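You operate a simulated robot arm through the tools that you are given. There is no shell and no other tool.

The job below is to be done with a simulated robot arm. You get a single attempt, and the scene is never put back.

TASK
Put things in order on the gauge stretch of the parts bench. At the end: the yellow dabber stands where the white label (marked "CHAINS") stood; the brown core stands where the yellow dabber stood; one of the shims from the gauge stretch of the parts bench is on top of the green box (marked "PADS"); the white label from the gauge stretch of the parts bench is on the white box (marked "LOCK"); whatever was shut is shut again. Leave all else as you found it, and nothing knocked over.
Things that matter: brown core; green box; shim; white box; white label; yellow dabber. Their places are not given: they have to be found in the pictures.

The check looks at the end state, three seconds after you hand in, the way a careful person would. Anything else that was tipped, shoved, dropped, spilled or broken makes it a failure.

THE ROBOT
A 7-joint arm with a two-finger gripper, fixed in place. Base frame: the origin is on the floor under the middle of its stand, x ahead of it, y to its left, z up; the work surface is at about z = 0.88. Readings come in m, rad, newtons and seconds.
With the tool pointing down near the work surface it reaches from about 0.34 to 0.72 m from the base axis. Its first joint turns from -1.152 to 1.152 rad. Payload 2.45 kg.
The tool frame sits at the grasp point between the pads (the TCP): z along the fingers, y along the line on which they close. The tips reach 0.026 m beyond it. The gripper opens to 0.096 m; its body begins 0.069 m behind the TCP.
Orientation is that of the tool frame in the base frame, as a unit quaternion [x, y, z, w]. With the fingers straight down and closing along the base's y, the tool's x points along the base's -x, its y along +y and its z along -z.

THE INTERFACE
- The arm moves only by the tool drive_tool. Its argument "increments" is a list of rows, each a list of 7 numbers: the shift along the tool's x, y, z in m, then the turn, a rotation vector about the tool's x, y, z in rad, then the opening, from 0 (shut) to 1 (fully open). In form: [[tx, ty, tz, wx, wy, wz, gripper], ...]. A call has 1 to 20 rows; each row shifts and turns the commanded pose from where the row before left it, along the tool's axes as they then stand. Rows are played at 5 a second. More than 0.05 m and 0.15 rad between two rows, or a gripper value outside its range, and nothing of the call is played. Where a pose cannot be reached the arm comes as near as it can. A force on the tool above 40 N (or 10 N above the force at the start of the call, whichever is more), or a blocked arm, ends the call early, and 0.2 s more pass. Each finger travels about 0.05 m/s and halts on what it meets, pressing with about 27 N; the grip force reading is that of the motor and also rises with nothing between the fingers. The clock runs only during rows and for 0.2 s after the last one: add rows that do not move to give the fingers time. The reply holds the time, the measured pose of the TCP, the force on the tool along the base axes, the opening and the grip force, in the units named above and with some noise, with the torque about the TCP (base axes, N m) and any sound that the robot's microphone picked up, and new pictures: "pictures" is both (left out), scene, wrist or none.
- Cameras (640 x 400 px; columns grow to the right, rows downward): "scene" is fixed at [0.1523, -0.3822, 1.4256]; the picture's right is [0.87, -0.48, 0.00], its down [-0.27, -0.49, -0.83] and it looks along [0.40, 0.72, -0.56] (base axes); focal length 323 px, centre (320, 200). "wrist" rides on the gripper at [0.082, 0.003, -0.098] in the tool frame; the picture's right is [-0.04, 1.00, 0.00], its down [-0.73, -0.03, -0.68] and it looks along [-0.68, -0.03, 0.73] (tool axes); focal length 256 px, centre (320, 200).
- point_at(camera, pixels): for up to 12 pixels [column, row] of the newest picture of that camera ("zoom" is the newest enlarged one), the place [x, y, z] in the base frame of the surface seen there, good to about 0.003 m. The clock stands still meanwhile.
- enlarge(camera, box): a new picture of the part [left, top, right, bottom] of that camera's present view, enlarged. The clock stands still meanwhile.
- hand_in(): hands the job in; it is judged then, once.

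Unless the task says otherwise, let go and move clear before handing in.

The tools are called after "Request:" as a command line: name --pt "numbers of a row" for each row, then --argument value for the rest, lists and objects as JSON in quotes. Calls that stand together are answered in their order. drive_tool: Moves the arm, as the interface text tells. Its arguments: {"type":"object","properties":{"increments":{"type":"array"},"pictures":{"type":"string","enum":["both","scene","wrist","none"]}},"required":["increments"]} The other tools are called the same way: point_at (camera, pixels) gives the place of the surface under pixels of a picture; enlarge (camera, box) takes an enlarged picture of a part of a camera's view; hand_in () hands the job in.

At the start:

```text
time: 0.0
position: [0.4108, 0.0619, 1.1715]
orientation: [0.0, 1.0, 0.0, 0.001]
contact_force: [0.0, 0.6, -0.4]
wrist_torque: [-0.02, 0.0, -0.02]
width: 0.0961
grasp_force: 0.1
```

scene: 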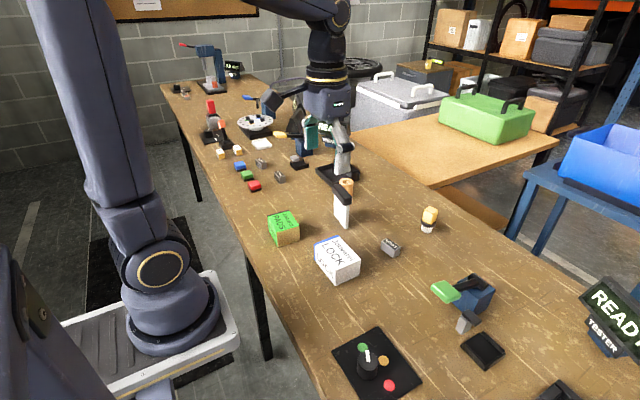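
wrist: 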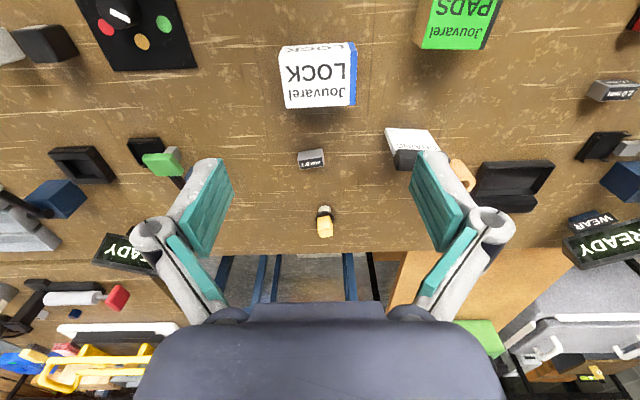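

The scene picture shows the green PADS box near (283,228), the white LOCK box near (337,260), a grey block near (391,246), a yellow object near (429,219), and a white label near (342,212). I'll enlarge these regions to identify everything before moving.

Request:
enlarge --camera "scene" --box '[250, 150, 450, 290]'

Request:
enlarge --camera "wrist" --box '[240, 20, 640, 270]'

Request:
enlarge --camera "scene" --box '[170, 60, 330, 200]'

Request:
enlarge --camera "scene" --box '[320, 250, 640, 400]'

```text
2.86 times, centred on (350, 220) of scene
```

zoom: 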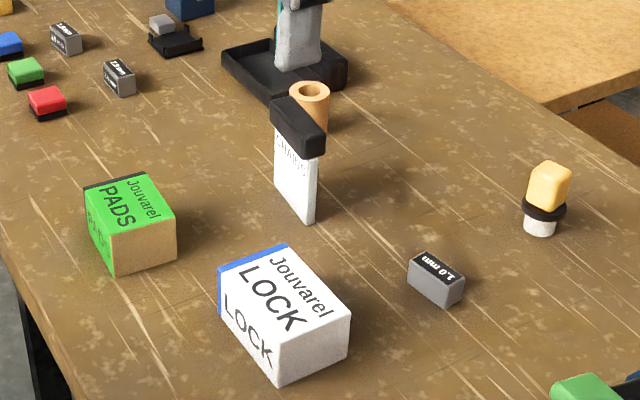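

```text
1.60 times, centred on (440, 145) of wrist
```

zoom: 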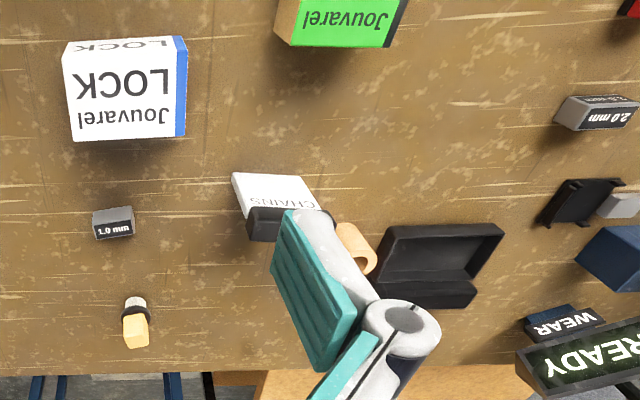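

```text
2.86 times, centred on (250, 130) of scene
```

zoom: 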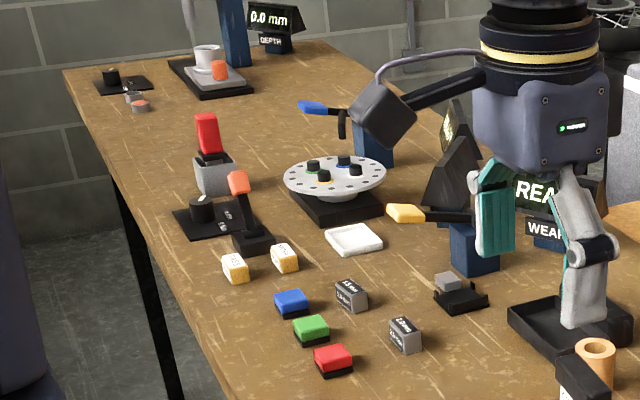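

```text
2.00 times, centred on (480, 325) of scene
```

zoom: 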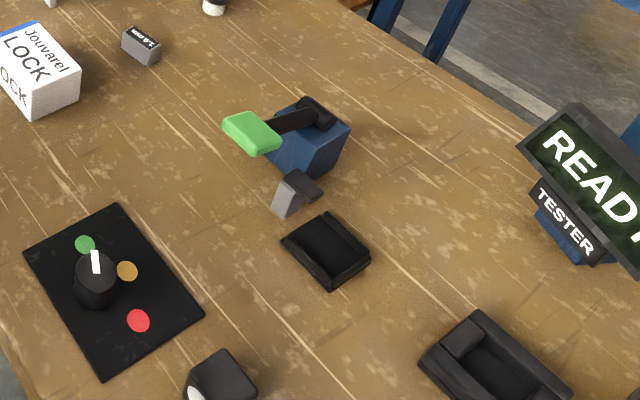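

The enlarged views show the CHAINS label standing with a black top, the tan core behind it, the yellow-tipped dabber, and several grey "mm" shims. I'll measure their places now.

Request:
point_at --camera "scene" --pixels '[[283, 220], [335, 250], [391, 243], [430, 213], [427, 230], [342, 215], [343, 191], [347, 182], [279, 176], [262, 163], [299, 161], [253, 186]]'

Request:
point_at --camera "wrist" --pixels '[[311, 155], [325, 228], [324, 210], [410, 140], [408, 160], [462, 175], [515, 180], [612, 90], [630, 150], [320, 80], [460, 20], [80, 160]]'

Request:
point_at --camera "scene" --pixels '[[485, 348], [460, 290], [469, 318], [378, 362], [250, 15], [222, 152], [237, 148], [240, 166], [247, 176], [338, 175], [560, 390], [210, 105]]'

```text
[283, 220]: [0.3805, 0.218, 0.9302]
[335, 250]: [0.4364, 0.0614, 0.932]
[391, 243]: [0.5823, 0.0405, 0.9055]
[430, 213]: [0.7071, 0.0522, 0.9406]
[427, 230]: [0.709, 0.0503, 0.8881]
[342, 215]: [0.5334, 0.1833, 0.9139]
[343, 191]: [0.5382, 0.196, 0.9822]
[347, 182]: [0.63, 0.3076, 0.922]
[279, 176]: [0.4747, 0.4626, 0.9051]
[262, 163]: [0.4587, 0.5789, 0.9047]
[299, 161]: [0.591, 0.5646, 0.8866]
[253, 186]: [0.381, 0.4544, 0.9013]
```

```text
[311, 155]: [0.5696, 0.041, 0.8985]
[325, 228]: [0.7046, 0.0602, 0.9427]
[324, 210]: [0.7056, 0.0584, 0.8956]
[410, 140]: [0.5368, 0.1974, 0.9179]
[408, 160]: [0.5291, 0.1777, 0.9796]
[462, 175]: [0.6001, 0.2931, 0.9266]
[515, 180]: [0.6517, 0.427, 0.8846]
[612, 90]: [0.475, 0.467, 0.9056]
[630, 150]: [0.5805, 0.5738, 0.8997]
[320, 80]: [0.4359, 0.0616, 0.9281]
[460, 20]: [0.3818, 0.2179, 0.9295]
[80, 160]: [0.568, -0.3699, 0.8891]
```

```text
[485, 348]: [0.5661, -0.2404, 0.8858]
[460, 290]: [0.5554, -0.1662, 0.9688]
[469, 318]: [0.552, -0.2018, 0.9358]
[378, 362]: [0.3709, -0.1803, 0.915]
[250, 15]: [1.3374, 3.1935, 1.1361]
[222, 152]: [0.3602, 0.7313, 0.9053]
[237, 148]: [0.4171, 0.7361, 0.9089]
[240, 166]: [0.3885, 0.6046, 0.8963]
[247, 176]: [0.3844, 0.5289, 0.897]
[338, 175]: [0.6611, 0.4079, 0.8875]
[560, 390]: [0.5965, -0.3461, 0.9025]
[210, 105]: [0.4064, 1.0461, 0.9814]
```

Places are found for the main items. I still need to work out which stretch is the "gauge stretch" and whether there are other labels, so I'll enlarge the middle and far stretches and the tester area.

Request:
enlarge --camera "scene" --box '[165, 35, 265, 100]'

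Request:
enlarge --camera "scene" --box '[230, 140, 310, 195]'

Request:
enlarge --camera "scene" --box '[310, 150, 390, 240]'

Request:
enlarge --camera "wrist" --box '[0, 0, 240, 150]'

Request:
enlarge --camera "wrist" --box '[0, 130, 240, 290]'

Request:
enlarge --camera "wrist" --box '[500, 60, 640, 270]'

```text
6.15 times, centred on (215, 68) of scene
```

zoom: 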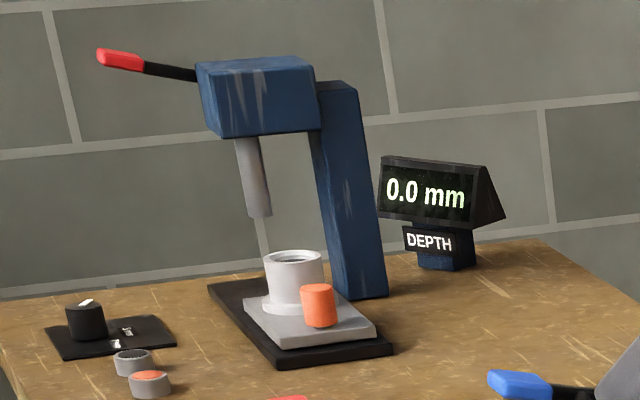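

```text
7.27 times, centred on (270, 168) of scene
```

zoom: 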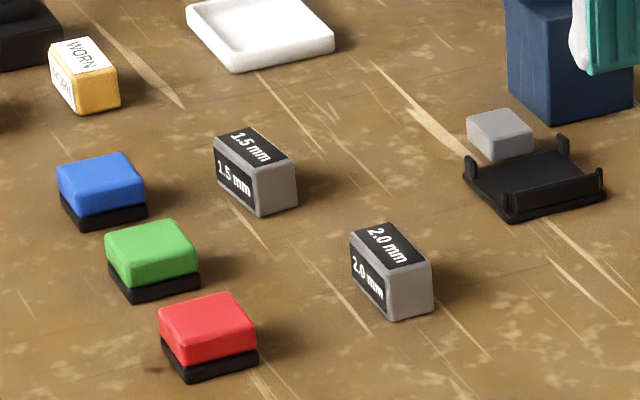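

```text
4.44 times, centred on (350, 195) of scene
```

zoom: 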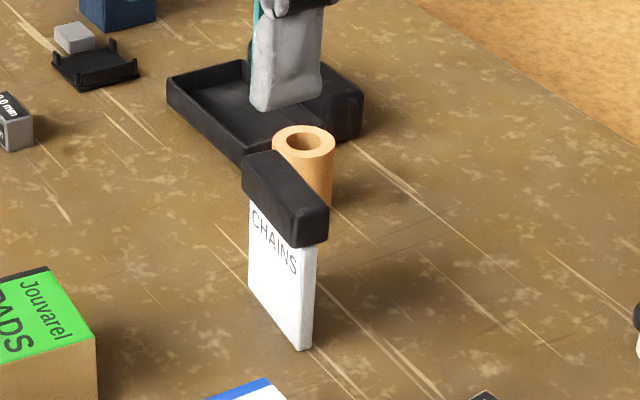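

```text
2.67 times, centred on (120, 75) of wrist
```

zoom: 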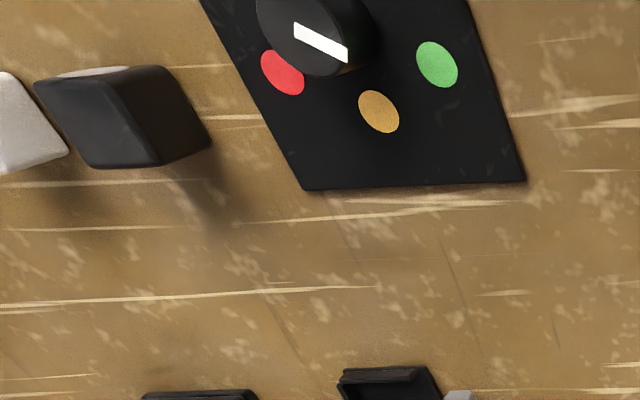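

```text
2.50 times, centred on (120, 210) of wrist
```

zoom: 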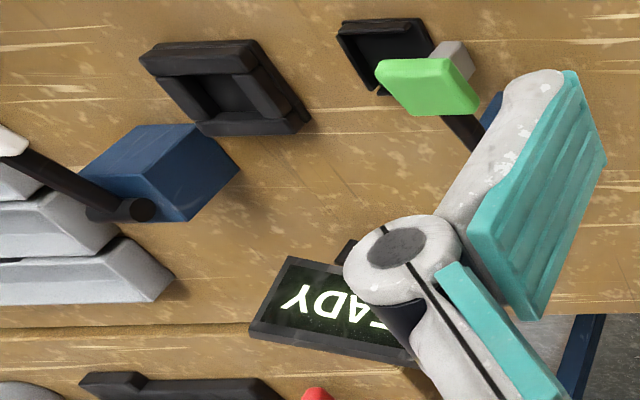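

```text
1.90 times, centred on (570, 165) of wrist
```

zoom: 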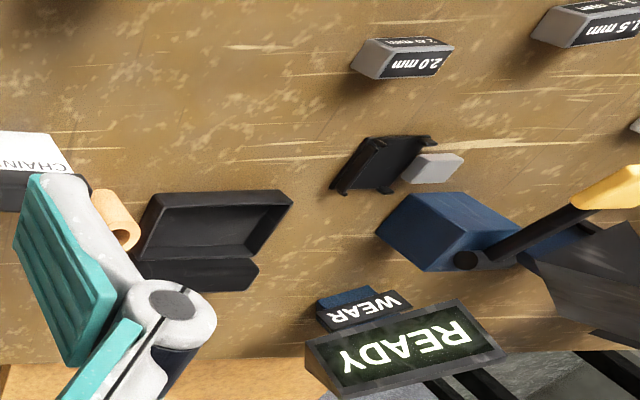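

The shims read 1.0, 1.5 and 2.0 mm and form one set beside the WEAR gauge. The label is a thin white plate with a black top. Next I'll enlarge each item and measure its edges, starting with the label.

Request:
enlarge --camera "scene" --box '[310, 165, 390, 240]'

```text
5.33 times, centred on (350, 202) of scene
```

zoom: 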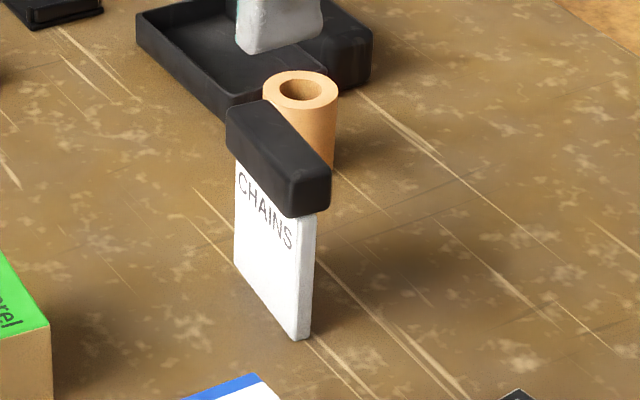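

Request:
point_at --camera "zoom" --pixels '[[239, 260], [294, 333], [305, 333], [228, 112], [268, 104], [292, 178], [328, 172], [240, 170], [298, 225], [312, 225], [325, 205], [290, 210]]'

Request:
point_at --camera "wrist" --pixels '[[385, 129], [432, 130], [437, 150], [392, 152], [394, 168], [420, 170], [455, 160], [470, 185], [474, 170], [458, 180], [475, 190], [462, 165]]'

```text
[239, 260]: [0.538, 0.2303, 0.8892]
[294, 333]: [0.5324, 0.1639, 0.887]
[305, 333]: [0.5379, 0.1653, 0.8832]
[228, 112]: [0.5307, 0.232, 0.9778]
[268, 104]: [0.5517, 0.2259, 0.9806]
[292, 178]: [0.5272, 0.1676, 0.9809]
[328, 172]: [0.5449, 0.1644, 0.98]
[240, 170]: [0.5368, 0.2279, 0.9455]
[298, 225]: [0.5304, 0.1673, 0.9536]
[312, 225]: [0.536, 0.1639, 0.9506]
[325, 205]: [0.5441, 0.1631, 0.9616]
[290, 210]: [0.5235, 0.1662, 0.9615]
```

```text
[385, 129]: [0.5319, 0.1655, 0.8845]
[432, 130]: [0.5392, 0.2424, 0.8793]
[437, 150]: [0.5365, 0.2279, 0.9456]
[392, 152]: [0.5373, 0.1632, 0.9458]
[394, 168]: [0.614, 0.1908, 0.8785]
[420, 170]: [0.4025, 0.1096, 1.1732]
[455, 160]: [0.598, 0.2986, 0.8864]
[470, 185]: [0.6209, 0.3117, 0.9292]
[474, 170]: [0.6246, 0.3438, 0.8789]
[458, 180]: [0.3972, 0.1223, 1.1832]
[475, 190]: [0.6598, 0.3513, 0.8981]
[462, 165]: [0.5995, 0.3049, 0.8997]
```

The label's centre is about (0.538, 0.1975), turned only a few degrees from the y axis, with its black top at z 0.955–0.98. Next I'll measure the LOCK and PADS boxes, the 1.0 mm shim and the dabber.

Request:
enlarge --camera "scene" --box '[260, 200, 380, 290]'

```text
4.44 times, centred on (320, 245) of scene
```

zoom: 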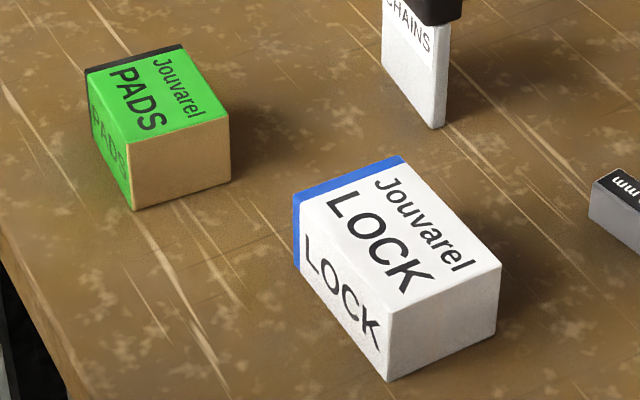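

Request:
point_at --camera "zoom" --pixels '[[295, 197], [403, 158], [392, 308], [498, 266], [388, 376], [88, 72], [181, 48], [130, 140], [228, 117], [134, 205], [229, 175], [160, 95]]'

Request:
enlarge --camera "scene" --box '[375, 200, 455, 265]'

```text
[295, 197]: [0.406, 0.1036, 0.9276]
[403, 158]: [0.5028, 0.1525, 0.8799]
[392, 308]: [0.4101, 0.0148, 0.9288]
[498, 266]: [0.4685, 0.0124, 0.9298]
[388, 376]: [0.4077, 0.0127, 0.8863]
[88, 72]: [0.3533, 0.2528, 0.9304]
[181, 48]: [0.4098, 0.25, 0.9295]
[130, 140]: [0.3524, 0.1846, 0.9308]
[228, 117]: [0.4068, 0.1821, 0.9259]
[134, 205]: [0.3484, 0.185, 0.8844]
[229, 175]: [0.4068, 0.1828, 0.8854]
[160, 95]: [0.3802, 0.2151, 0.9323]
```

```text
6.15 times, centred on (415, 232) of scene
```

zoom: 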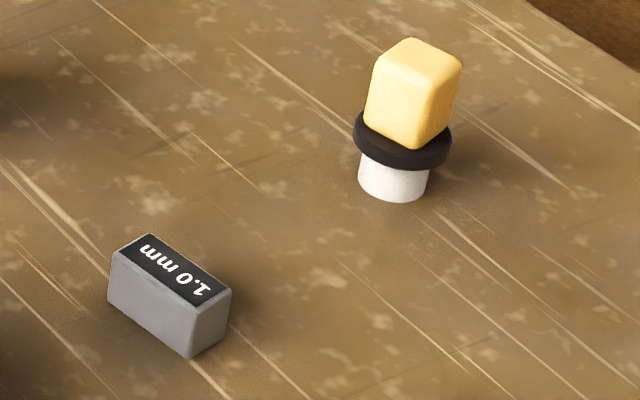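

LOCK spans x 0.407–0.469 and y 0.012–0.107, and PADS spans x 0.351–0.409 and y 0.183–0.252; both tops are near z 0.93. Next are the shim and dabber edges in this zoom.

Request:
point_at --camera "zoom" --pixels '[[112, 253], [150, 236], [190, 302], [230, 290], [190, 352], [410, 42], [458, 66], [372, 75], [415, 145], [392, 196], [392, 165], [416, 62]]'

Request:
enlarge --camera "wrist" --box '[280, 130, 380, 250]'

```text
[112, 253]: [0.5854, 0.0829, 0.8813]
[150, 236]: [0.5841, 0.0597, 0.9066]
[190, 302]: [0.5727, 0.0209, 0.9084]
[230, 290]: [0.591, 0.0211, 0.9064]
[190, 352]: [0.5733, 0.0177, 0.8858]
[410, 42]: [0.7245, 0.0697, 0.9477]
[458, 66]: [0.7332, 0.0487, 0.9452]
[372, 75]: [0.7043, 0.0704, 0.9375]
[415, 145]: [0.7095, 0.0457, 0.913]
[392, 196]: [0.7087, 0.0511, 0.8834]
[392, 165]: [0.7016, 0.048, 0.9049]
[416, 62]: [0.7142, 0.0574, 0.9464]
```

```text
3.33 times, centred on (330, 190) of wrist
```

zoom: 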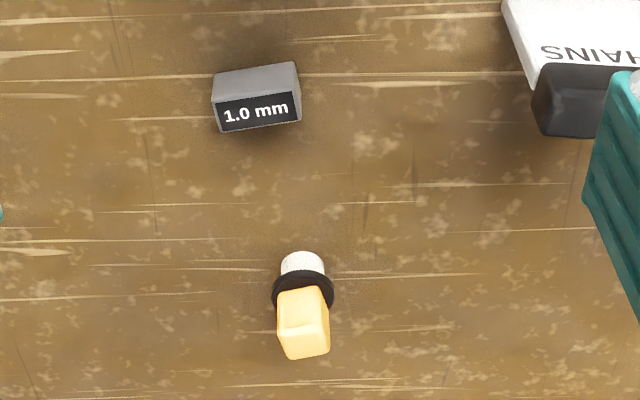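

The 1.0 mm shim is centred near (0.578, 0.040), turned about 10°, with its top at z 0.906. The dabber is near (0.716, 0.058), and its yellow head spans z 0.913–0.947. I'll do the shim first and hover above it for a closer look.

Request:
drive_tool --pt "-0.0278 -0.0037 0.02 0 0 0 1" --pt "-0.0278 -0.0037 0.02 0 0 0 1" --pt "-0.0278 -0.0037 0.02 0 0 0 1" --pt "-0.0278 -0.0037 0.02 0 0 0 1" --pt "-0.0278 -0.0037 0.02 0 0 0 1" --pt "-0.028 -0.0035 0.02 0 0 0 1" --pt "0 0 0 0 0 -0.09 1" --pt "0 0 0 0 0 -0.09 1" --pt "0 0 0 0 0 0 1" --pt "0 0 0 0 0 0 1" --pictures "both"

```text
time: 2.2
position: [0.5758, 0.0394, 1.0503]
orientation: [-0.09, 0.996, 0.0, -0.001]
contact_force: [-0.8, -0.5, 1.1]
wrist_torque: [-0.02, -0.02, -0.03]
width: 0.0962
grasp_force: 0.1
```

scene: 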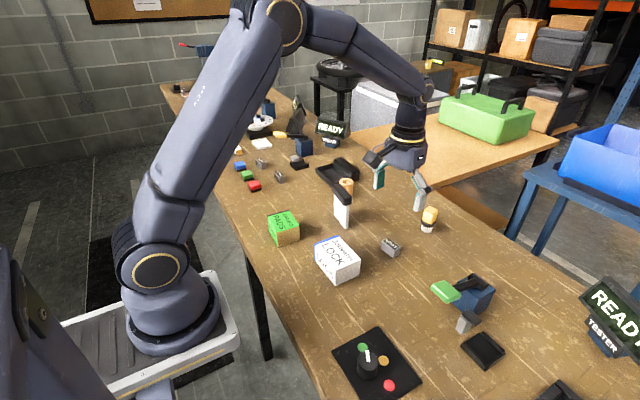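
wrist: 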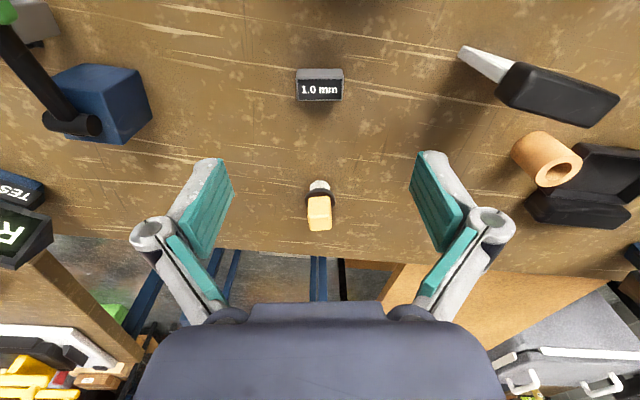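

The wrist view shows the shim square to the fingers at (320,85). I'll refine the places of the shim, dabber and core from this closer view.

Request:
point_at --camera "wrist" --pixels '[[298, 72], [342, 72], [298, 98], [342, 98], [320, 76], [320, 95], [319, 185], [308, 202], [331, 202], [320, 200], [319, 225], [310, 228]]'

Request:
enlarge --camera "scene" --box '[310, 150, 370, 200]'

Request:
enlarge --camera "wrist" --box '[270, 50, 370, 250]'

```text
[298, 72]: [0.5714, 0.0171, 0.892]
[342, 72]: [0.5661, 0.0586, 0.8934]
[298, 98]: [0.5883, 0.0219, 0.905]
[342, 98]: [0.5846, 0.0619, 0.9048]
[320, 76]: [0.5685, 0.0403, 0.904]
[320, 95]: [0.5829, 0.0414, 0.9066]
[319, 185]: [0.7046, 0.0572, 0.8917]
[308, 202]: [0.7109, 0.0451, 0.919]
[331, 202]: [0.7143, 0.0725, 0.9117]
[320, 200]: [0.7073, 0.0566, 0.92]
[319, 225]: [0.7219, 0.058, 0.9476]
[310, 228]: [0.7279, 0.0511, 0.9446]
```

```text
8.00 times, centred on (340, 175) of scene
```

zoom: 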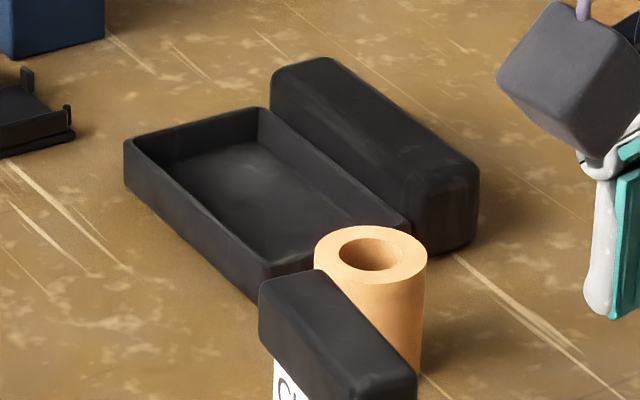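

```text
2.00 times, centred on (320, 150) of wrist
```

zoom: 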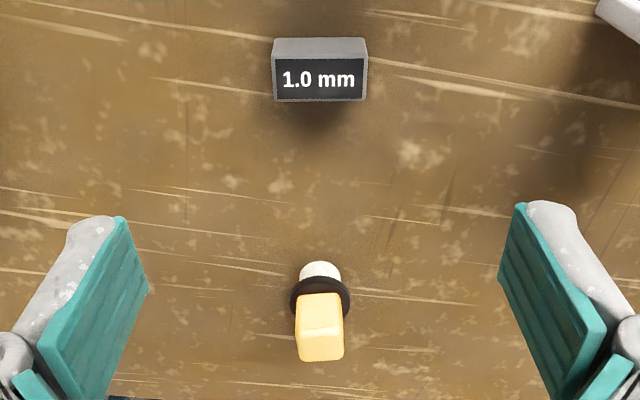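

The shim's centre is about (0.577, 0.0405), and the current TCP is within 2 mm of it. I'll lower to z≈0.913 so the tips stay about 6 mm above the bench, then close.

Request:
drive_tool --pt "-0.0019 0.001 0.03 0 0 0 1" --pt "0 0 0.03 0 0 0 1" --pt "0 0 0.03 0 0 0 1" --pt "0 0 0.025 0 0 0 1" --pt "0 0 0.015 0 0 0 1" --pt "0 0 0.007 0 0 0 1" --pt "0 0 0 0 0 0 1" --pt "0 0 0 0 0 0 1" --pictures "both"

```text
time: 4.0
position: [0.5808, 0.0423, 0.9153]
orientation: [-0.09, 0.996, -0.001, 0.001]
contact_force: [-0.3, 0.1, -0.7]
wrist_torque: [-0.02, -0.01, 0.01]
width: 0.0963
grasp_force: 0.1
```

scene: 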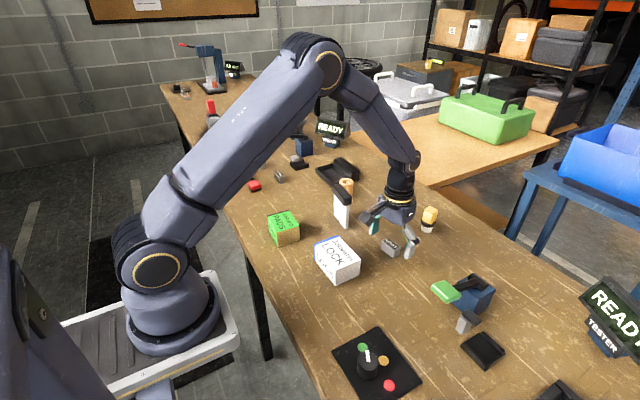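
wrist: 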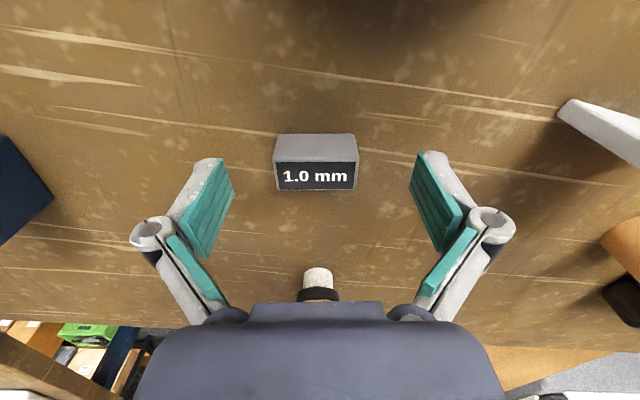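

The shim sits at columns 275–358 between the fingers, about 2 mm left of centre, and the tool axis meets the middle of its top at row ~175. I'll nudge over and close.

Request:
drive_tool --pt "0 -0.002 0.002 0 0 0 1" --pt "0 0 0 0 0 0 0.6" --pt "0 0 0 0 0 0 0.4" --pt "0 0 0 0 0 0 0.2" --pt "0 0 0 0 0 0 0.2" --pt "0 0 0 0 0 0 0.2" --pt "0 0 0 0 0 0 0.2" --pictures "wrist"

```text
time: 5.6
position: [0.5802, 0.039, 0.9127]
orientation: [-0.089, 0.996, 0.0, 0.0]
contact_force: [-1.0, 0.3, 2.4]
wrist_torque: [0.04, 0.02, -0.04]
width: 0.0429
grasp_force: 26.5
```

wrist: 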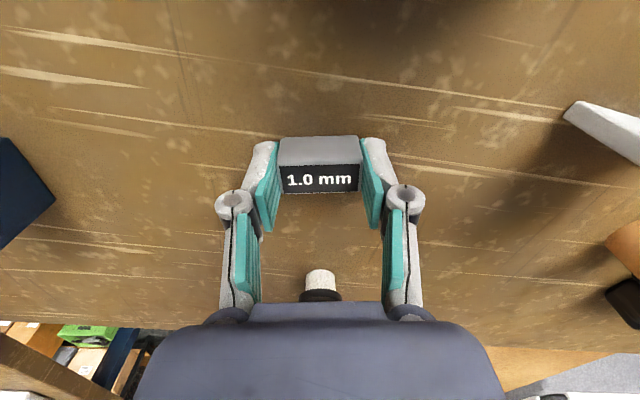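

Width 0.0429 and force 26.5 N confirm the shim is held. I'll lift, turn back square, and carry it above the PADS box at (0.380, 0.218).

Request:
drive_tool --pt "0 0 -0.015 0 0 0 0.2" --pt "0 0 -0.025 0 0 0 0.2" --pt "0 0 -0.03 0 0 0 0.2" --pt "0 0 -0.035 0 0 0 0.2" --pt "0 0 -0.03 0 0 0 0.2" --pt "0 0 0 0 0 0.09 0.2" --pt "0 0 0 0 0 0.09 0.2" --pt "0.025 0.0224 0 0 0 0 0.2" --pt "0.025 0.0224 0 0 0 0 0.2" --pt "0.025 0.0224 0 0 0 0 0.2" --pt "0.025 0.0224 0 0 0 0 0.2" --pt "0.025 0.0224 0 0 0 0 0.2" --pt "0.025 0.0224 0 0 0 0 0.2" --pt "0.025 0.0224 0 0 0 0 0.2" --pt "0.025 0.0222 0 0 0 0 0.2" --pt "0 0 0 0 0 0 0.2" --pt "0 0 0 0 0 0 0.2" --pictures "both"

```text
time: 9.2
position: [0.3772, 0.2181, 1.0462]
orientation: [0.0, 1.0, 0.0, 0.0]
contact_force: [-0.1, 0.6, -0.7]
wrist_torque: [0.0, -0.03, 0.0]
width: 0.043
grasp_force: 27.4
```

scene: 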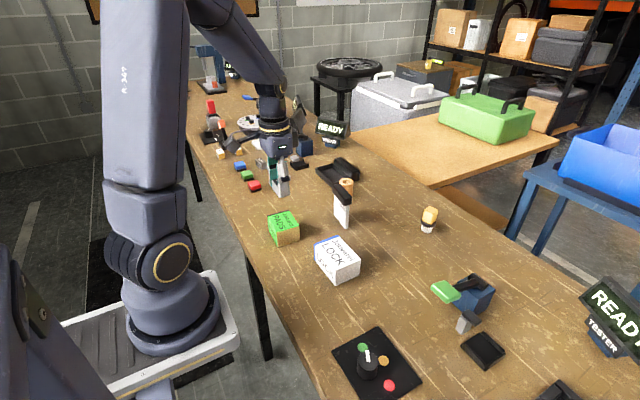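
wrist: 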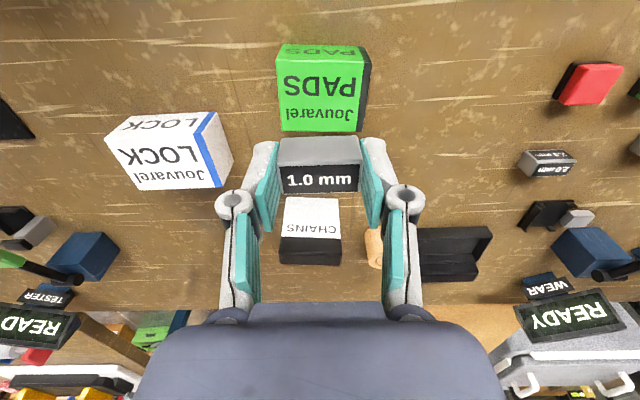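

The shim hangs level at (320,175), and PADS is below at (322,88). I'll lower to just above the box top.

Request:
drive_tool --pt "-0.003 0 0.025 0 0 0 0.2" --pt "0 0 0.025 0 0 0 0.2" --pt "0 0 0.018 0 0 0 0.2" --pt "0 0 0.01 0 0 0 0.2" --pt "0 0 0 0 0 0 0.2" --pt "0 0 0 0 0 0 0.2" --pictures "both"

```text
time: 10.6
position: [0.3852, 0.2188, 0.9706]
orientation: [0.001, 1.0, 0.0, -0.001]
contact_force: [0.2, 0.1, 0.0]
wrist_torque: [-0.01, 0.0, 0.0]
width: 0.0431
grasp_force: 26.9
```

scene: 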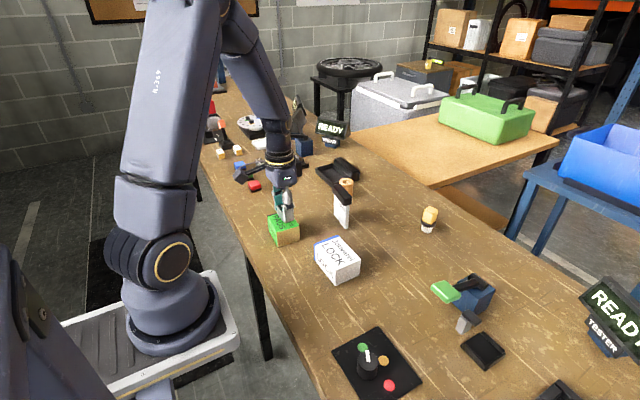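
wrist: 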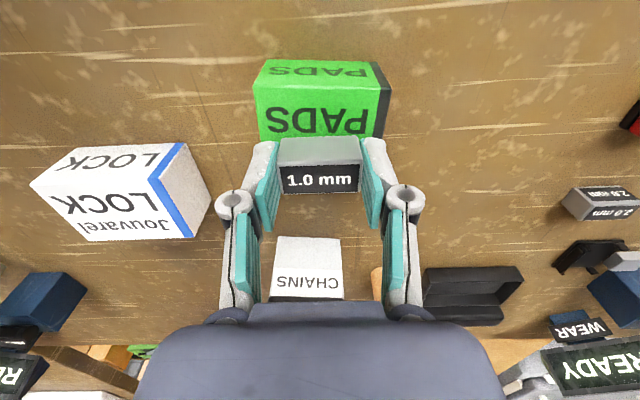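

The TCP is at z 0.9706 with no contact yet, and contact is expected near 0.963. I'll shift 3 mm toward the box centre and lower in small steps.

Request:
drive_tool --pt "0.003 0 0.003 0 0 0 0.2" --pt "0 0 0.002 0 0 0 0.2" --pt "0 0 0.001 0 0 0 0.2" --pt "0 0 0 0 0 0 0.2" --pictures "wrist"

```text
time: 11.6
position: [0.379, 0.2199, 0.9642]
orientation: [0.0, 1.0, 0.0, 0.0]
contact_force: [0.4, -0.1, -1.1]
wrist_torque: [0.02, -0.02, 0.0]
width: 0.0433
grasp_force: 26.7
```

wrist: 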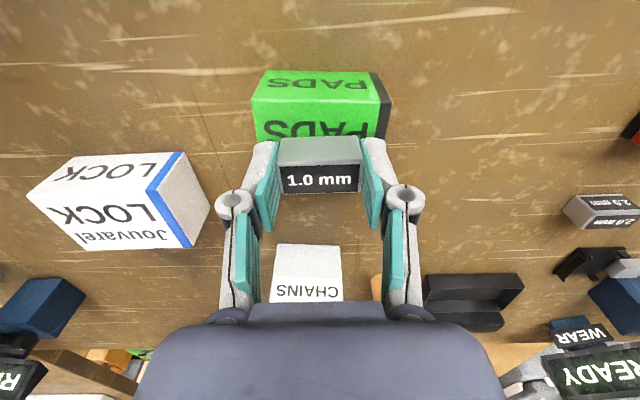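

Still no clear contact at z 0.964. I'll lower another 2 mm and check the force.

Request:
drive_tool --pt "0 0 0.001 0 0 0 0.2" --pt "0 0 0.001 0 0 0 0.2" --pt "0 0 0 0 0 0 0.2" --pictures "none"

Request:
enlarge --camera "scene" --box '[250, 180, 330, 250]'

```text
time: 12.4
position: [0.3795, 0.219, 0.9625]
orientation: [0.0, 1.0, 0.0, 0.0]
contact_force: [1.9, -0.6, 3.5]
wrist_torque: [-0.01, -0.08, 0.02]
width: 0.043
grasp_force: 27.2
```

```text
5.71 times, centred on (290, 215) of scene
```

zoom: 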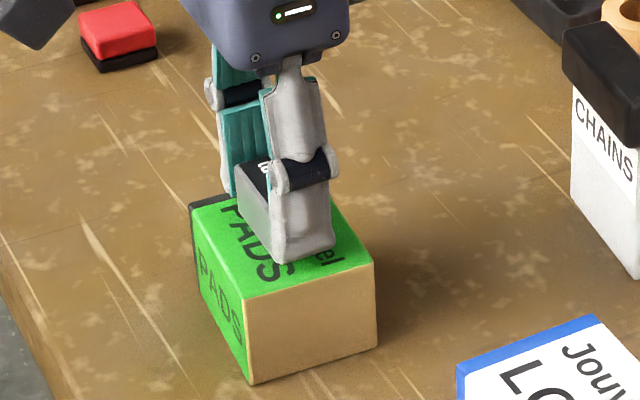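

Force rose to +3.5 N and the zoom shows the shim resting on PADS. I'll release and lift straight up.

Request:
drive_tool --pt "0 0 0 0 0 0 0.5" --pt "0 0 0 0 0 0 0.55" --pt "0 0 0 0 0 0 0.6" --pt "0 0 0 0 0 0 0.7" --pt "0 0 0 0 0 0 0.8" --pt "0 0 -0.01 0 0 0 0.8" --pt "0 0 -0.02 0 0 0 0.8" --pt "0 0 -0.035 0 0 0 0.8" --pt "0 0 -0.035 0 0 0 0.8" --pt "0 0 0 0 0 0 0.8" --pictures "both"

```text
time: 14.6
position: [0.3815, 0.2204, 1.0637]
orientation: [0.0, 1.0, 0.0, 0.0]
contact_force: [1.1, -0.4, -0.1]
wrist_torque: [0.02, -0.01, -0.02]
width: 0.0766
grasp_force: 0.1
```

scene: 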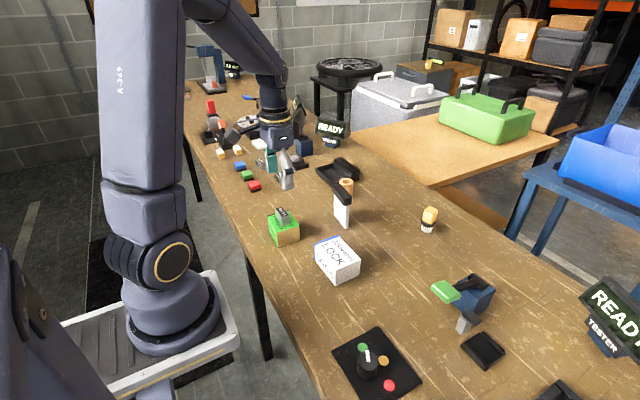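
wrist: 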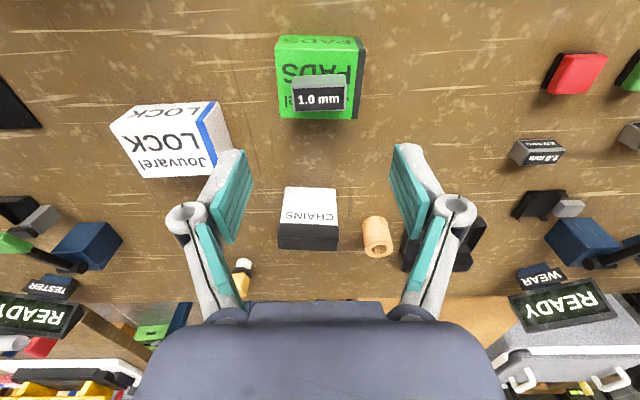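

The shim sits flat on PADS at (320,97). The label (310,218) and core (375,237) are now clearly visible, so I'll measure them again from here.

Request:
point_at --camera "wrist" --pixels '[[284, 189], [335, 189], [281, 227], [337, 227], [281, 246], [337, 246], [309, 240], [364, 220], [384, 220], [366, 250], [389, 250], [379, 257]]'

Request:
enlarge --camera "wrist" --box '[260, 170, 480, 300]'

```text
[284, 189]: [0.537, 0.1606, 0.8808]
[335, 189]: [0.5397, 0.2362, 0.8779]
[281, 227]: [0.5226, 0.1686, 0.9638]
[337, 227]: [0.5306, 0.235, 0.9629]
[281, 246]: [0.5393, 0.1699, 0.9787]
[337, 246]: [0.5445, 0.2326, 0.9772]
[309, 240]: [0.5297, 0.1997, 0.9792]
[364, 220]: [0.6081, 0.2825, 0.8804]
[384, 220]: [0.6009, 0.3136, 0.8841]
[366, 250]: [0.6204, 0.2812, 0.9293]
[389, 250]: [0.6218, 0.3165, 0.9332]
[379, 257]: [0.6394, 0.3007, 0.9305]
```

```text
2.91 times, centred on (370, 235) of wrist
```

zoom: 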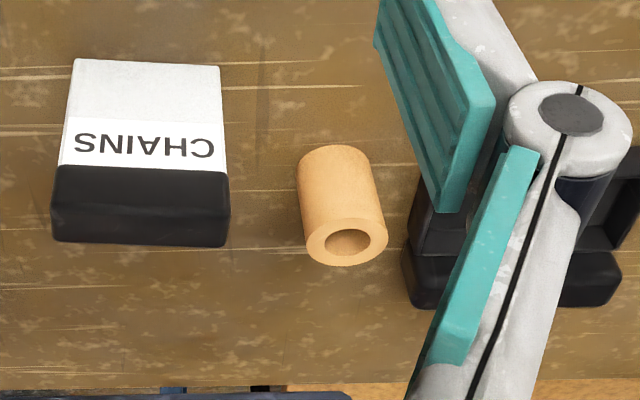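

The label is centred near (0.539, 0.198), turned about 5.5°, and the core near (0.619, 0.299). I'll move above the label and turn the tool about −84.5° so the fingers close across its thickness.

Request:
drive_tool --pt "-0.0315 -0.0045 -0.005 0 0 0 0.8" --pt "-0.0315 -0.0045 -0.005 0 0 0 0.8" --pt "-0.0315 -0.0045 0 0 0 0 0.8" --pt "-0.0315 -0.0045 0 0 0 0 0.8" --pt "-0.0315 -0.0044 0 0 0 0 0.8" --pt "0 0 0 0 0 -0.1475 0.8" --pt "0 0 0 0 0 -0.1475 0.8" --pt "0 0 0 0 0 -0.1475 0.8" --pt "0 0 0 0 0 -0.1475 0.8" --pt "0 0 0 0 0 -0.1475 0.8" --pt "0 0 0 0 0 -0.1475 0.8" --pt "0 0 0 0 0 -0.1475 0.8" --pt "0 0 0 0 0 -0.1475 0.8" --pt "0 0 0 0 0 -0.1475 0.8" --pt "0 0 0 0 0 -0.1475 0.8" --pt "0 0 0 0 0 0 0.8" --pt "0 0 0 0 0 0 0.8" --pt "0 0 0 0 0 0 0.8" --pictures "both"

```text
time: 18.4
position: [0.5368, 0.1954, 1.0724]
orientation: [-0.672, 0.74, 0.0, -0.001]
contact_force: [-0.4, 0.5, 0.3]
wrist_torque: [0.0, -0.01, -0.03]
width: 0.0768
grasp_force: 0.0
```

scene: 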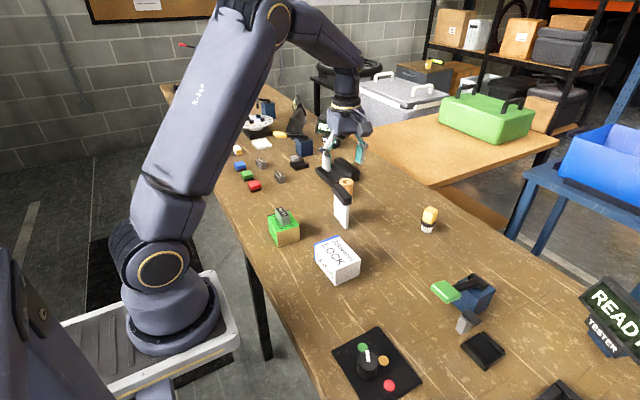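
wrist: 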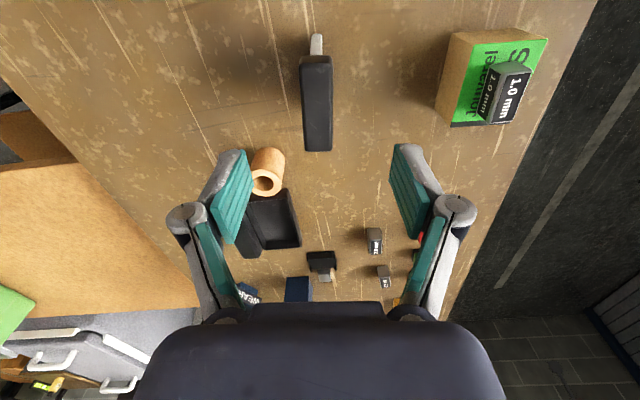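

The label's black top is at columns 301–333 and rows 55–150, nearly parallel to the fingers and about 2.6 mm toward +x. I'll check the edges precisely.

Request:
enlarge --camera "wrist" --box '[260, 20, 380, 170]'

Request:
point_at --camera "wrist" --pixels '[[304, 75], [330, 75], [306, 145], [330, 145], [316, 40], [317, 100], [252, 178], [283, 178], [267, 196], [250, 190], [271, 150], [265, 155]]'

```text
2.67 times, centred on (320, 95) of wrist
```

zoom: 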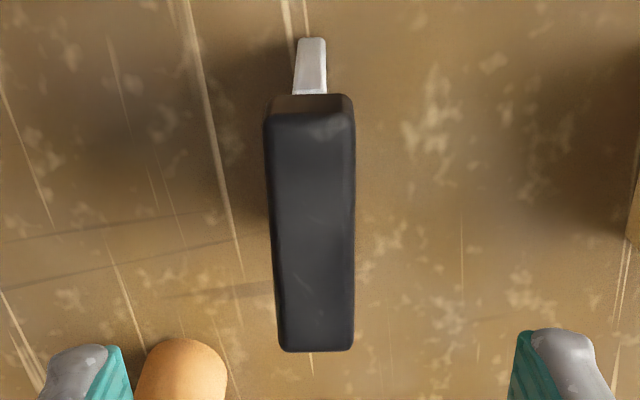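

```text
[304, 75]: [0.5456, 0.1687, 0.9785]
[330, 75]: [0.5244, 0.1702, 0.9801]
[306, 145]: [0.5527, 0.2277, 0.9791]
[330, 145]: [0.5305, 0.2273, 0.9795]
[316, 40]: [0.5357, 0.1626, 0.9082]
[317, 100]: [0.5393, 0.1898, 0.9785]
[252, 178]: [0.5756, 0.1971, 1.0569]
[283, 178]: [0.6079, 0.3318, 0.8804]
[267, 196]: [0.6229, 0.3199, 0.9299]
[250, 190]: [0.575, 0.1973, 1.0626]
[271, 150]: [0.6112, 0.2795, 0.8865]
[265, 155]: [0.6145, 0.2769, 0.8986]
```

The label's top is centred at about (0.5385, 0.199) and turned about 6.5°. I'll trim the angle by 1° and lower around the black top to z≈0.971 with the fingers still open.

Request:
drive_tool --pt "-0.0032 -0.0018 0.02 0 0 0.0175 0.8" --pt "0 0 0.03 0 0 0 0.8" --pt "0 0 0.025 0 0 0 0.8" --pt "0 0 0.015 0 0 0 0.8" --pt "0 0 0.011 0 0 0 0.8" --pt "0 0 0 0 0 0 0.8" --pt "0 0 0 0 0 0 0.8" --pictures "both"

```text
time: 20.0
position: [0.536, 0.1988, 0.9711]
orientation: [-0.666, 0.746, 0.0, 0.0]
contact_force: [-1.0, 0.1, -0.7]
wrist_torque: [0.0, 0.02, 0.02]
width: 0.0768
grasp_force: 0.1
```

scene: 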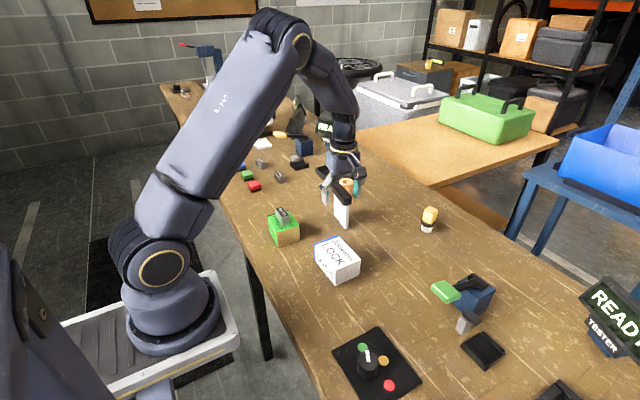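
wrist: 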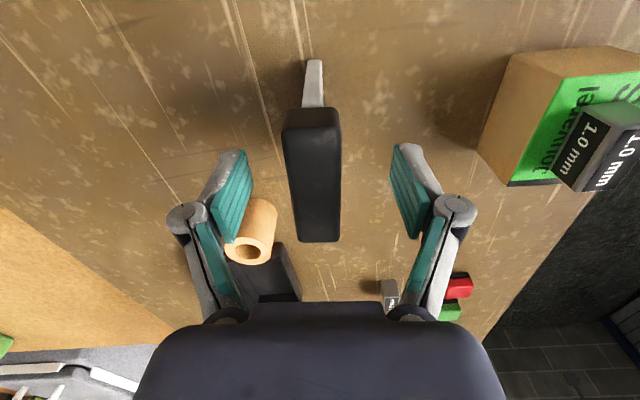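

The label's centreline is at column ~317 against a tool axis at ~320.7, so it's about 1.7 mm off. I'll correct that and close on the black top.

Request:
drive_tool --pt "0.001 -0.0018 0 0 0 0.008 0.8" --pt "0 0 0 0 0 0 0.5" --pt "0 0 0 0 0 0 0.4" --pt "0 0 0 0 0 0 0.3" --pt "0 0 0 0 0 0 0.2" --pt "0 0 0 0 0 0 0.1" --pt "0 0 0 0 0 0 0.1" --pt "0 0 0 0 0 0 0.1" --pictures "both"

```text
time: 21.8
position: [0.5395, 0.1969, 0.9722]
orientation: [-0.662, 0.749, 0.001, 0.0]
contact_force: [-1.1, -1.0, -0.3]
wrist_torque: [-0.01, -0.02, 0.02]
width: 0.0233
grasp_force: 26.1
```

scene: 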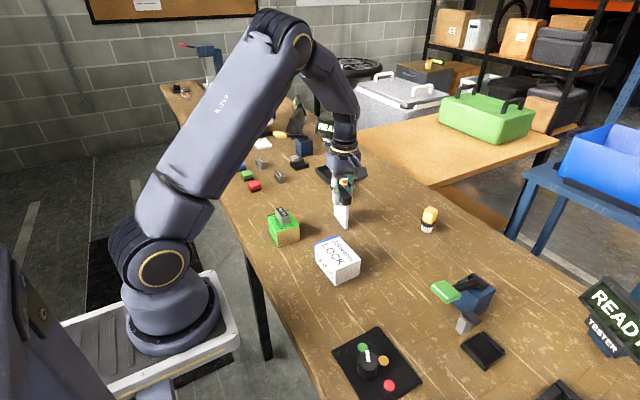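
wrist: 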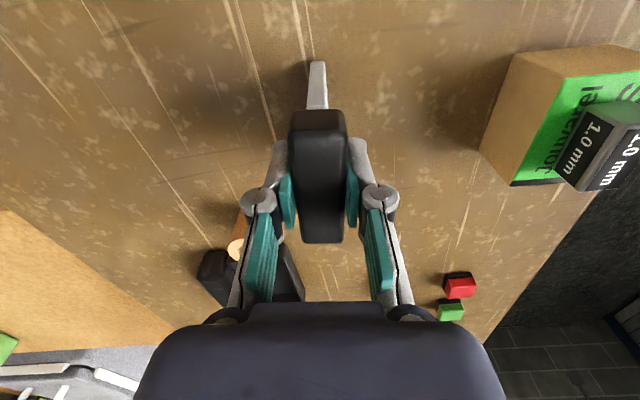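

The label is gripped (width 0.0233, 26 N). I'll lift it 9 cm, align it with the LOCK box and carry it above LOCK's centre.

Request:
drive_tool --pt "0 0 -0.01 0 0 0 0.1" --pt "0 0 -0.02 0 0 0 0.1" --pt "0 0 -0.03 0 0 0 0.1" --pt "0 0 -0.03 0 0 0 0.1" --pt "0 0 0 0 0 -0.075 0.1" --pt "0 0 0 0 0 -0.075 0.1" --pt "0.0268 0.0211 0 0 0 0 0.1" --pt "0.0268 0.0211 0 0 0 0 0.1" --pt "0.0268 0.0211 0 0 0 0 0.1" --pt "0.0268 0.0211 0 0 0 0 0.1" --pt "0.0268 0.0211 0 0 0 0 0.1" --pt "0 0 0 0 0 0 0.1" --pt "0 0 0 0 0 0 0.1" --pt "0 0 0 0 0 0 0.1" --pictures "both"

```text
time: 24.8
position: [0.437, 0.0635, 1.0609]
orientation: [0.717, -0.697, 0.0, 0.0]
contact_force: [-0.3, -0.2, -0.2]
wrist_torque: [0.01, 0.03, 0.01]
width: 0.0234
grasp_force: 26.8
```

scene: 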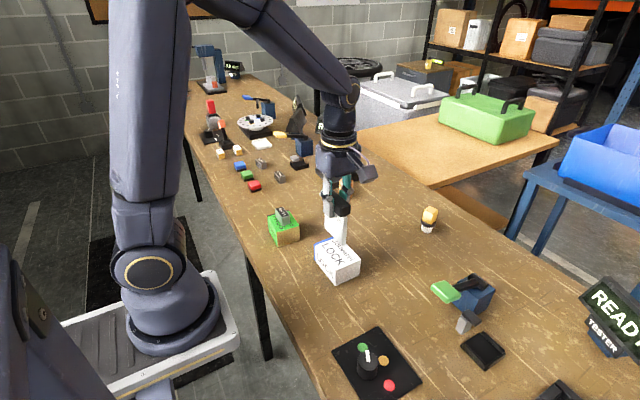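
wrist: 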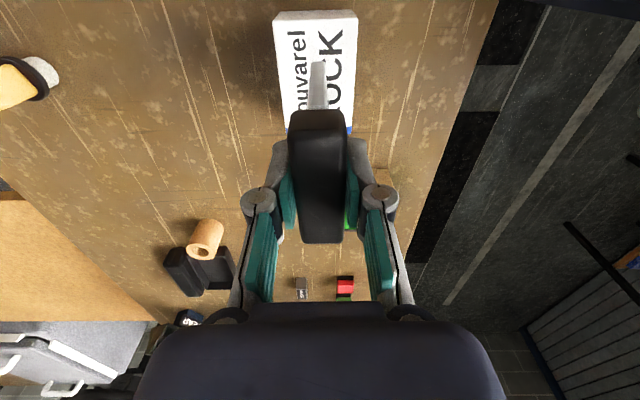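

The label hangs upright above LOCK, with the TCP at (0.437, 0.0635, 1.061). Contact should come near TCP z≈1.022, so I'll lower to just above that.

Request:
drive_tool --pt "0.003 0 0.015 0 0 0 0.1" --pt "0 0 0.012 0 0 0 0.1" --pt "0 0 0.007 0 0 0 0.1" --pt "0 0 0 0 0 0 0.1" --pt "0 0 0 0 0 0 0.1" --pictures "none"

Request:
enlarge --camera "scene" --box '[290, 170, 390, 290]'

```text
time: 26.0
position: [0.4401, 0.0591, 1.0269]
orientation: [0.717, -0.697, 0.001, 0.001]
contact_force: [1.2, -0.4, -0.8]
wrist_torque: [0.01, 0.02, -0.01]
width: 0.0234
grasp_force: 26.9
```

```text
3.33 times, centred on (340, 230) of scene
```

zoom: 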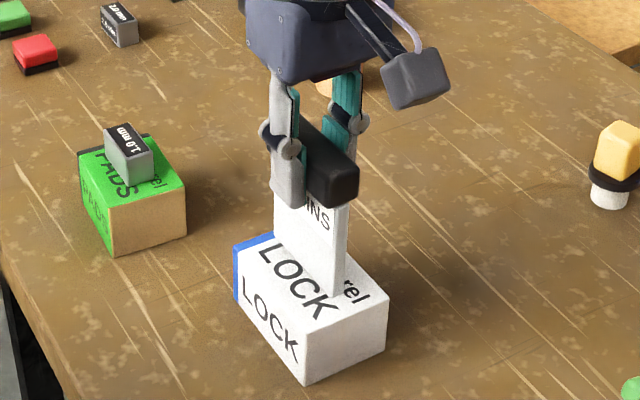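

The label is just above the LOCK top with no load yet. I'll continue down in 1 mm steps.

Request:
drive_tool --pt "0 0 0.001 0 0 0 0.1" --pt "0 0 0.001 0 0 0 0.1" --pt "0 0 0.001 0 0 0 0.1" --pt "0 0 0 0 0 0 0.1" --pictures "none"

```text
time: 27.0
position: [0.4386, 0.0583, 1.0243]
orientation: [0.717, -0.697, 0.0, 0.0]
contact_force: [0.5, -0.8, -0.4]
wrist_torque: [0.0, 0.0, -0.01]
width: 0.0233
grasp_force: 26.9
```

No contact yet at z 1.0243. I'll go on in 1 mm steps and check again.

Request:
drive_tool --pt "0 0 0.001 0 0 0 0.1" --pt "0 0 0.001 0 0 0 0.1" --pt "0 0 0 0 0 0 0.1" --pictures "none"

Request:
enlarge --camera "scene" --box '[310, 215, 370, 270]'

```text
time: 27.8
position: [0.4392, 0.0576, 1.0217]
orientation: [0.717, -0.697, 0.0, -0.001]
contact_force: [0.6, 0.4, -0.8]
wrist_torque: [0.03, 0.01, -0.02]
width: 0.0236
grasp_force: 26.7
```

```text
7.27 times, centred on (340, 242) of scene
```

zoom: 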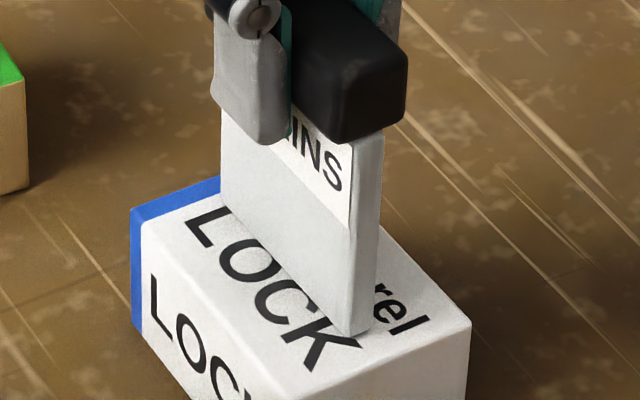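

The force is still near zero, so there may be a hair of gap left. I'll go down another 1–2 mm.

Request:
drive_tool --pt "0 0 0.001 0 0 0 0.1" --pt "0 0 0 0 0 0 0.1" --pictures "none"

```text
time: 28.4
position: [0.4386, 0.0575, 1.0203]
orientation: [0.717, -0.697, 0.0, 0.0]
contact_force: [-0.5, 0.0, 4.9]
wrist_torque: [0.01, 0.06, -0.02]
width: 0.0233
grasp_force: 27.4
```

Force rose to +4.9 N at z 1.0203, so the label is seated on LOCK. I'll release gently and rise straight up.

Request:
drive_tool --pt "0 0 0 0 0 0 0.28" --pt "0 0 0 0 0 0 0.34" --pt "0 0 0 0 0 0 0.4" --pt "0 0 0 0 0 0 0.5" --pt "0 0 0 0 0 0 0.6" --pt "0 0 0 0 0 0 0.7" --pt "0 0 0 0 0 0 0.7" --pictures "both"

```text
time: 30.0
position: [0.4395, 0.0573, 1.0215]
orientation: [0.717, -0.697, 0.0, 0.001]
contact_force: [-0.5, -0.3, 0.1]
wrist_torque: [0.0, -0.01, 0.0]
width: 0.0675
grasp_force: 0.0
```

scene: 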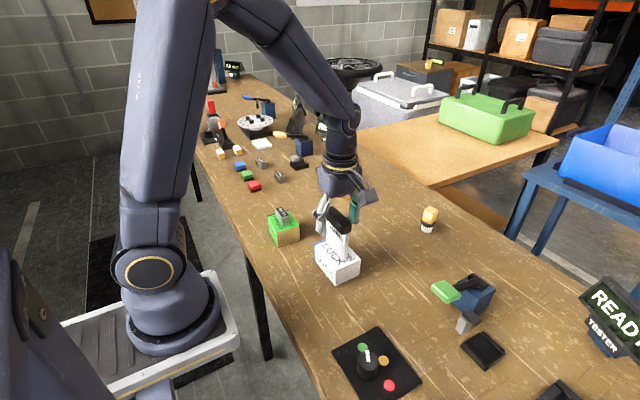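
wrist: 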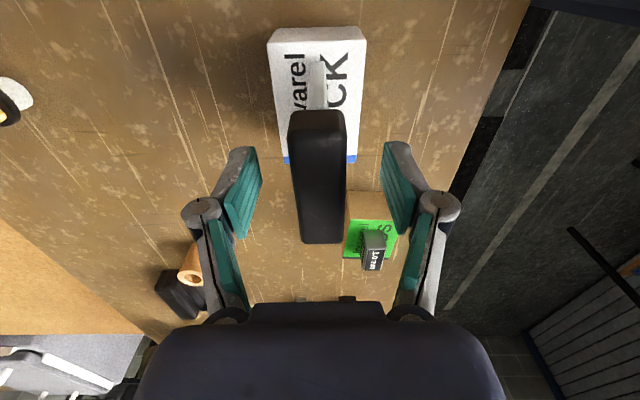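

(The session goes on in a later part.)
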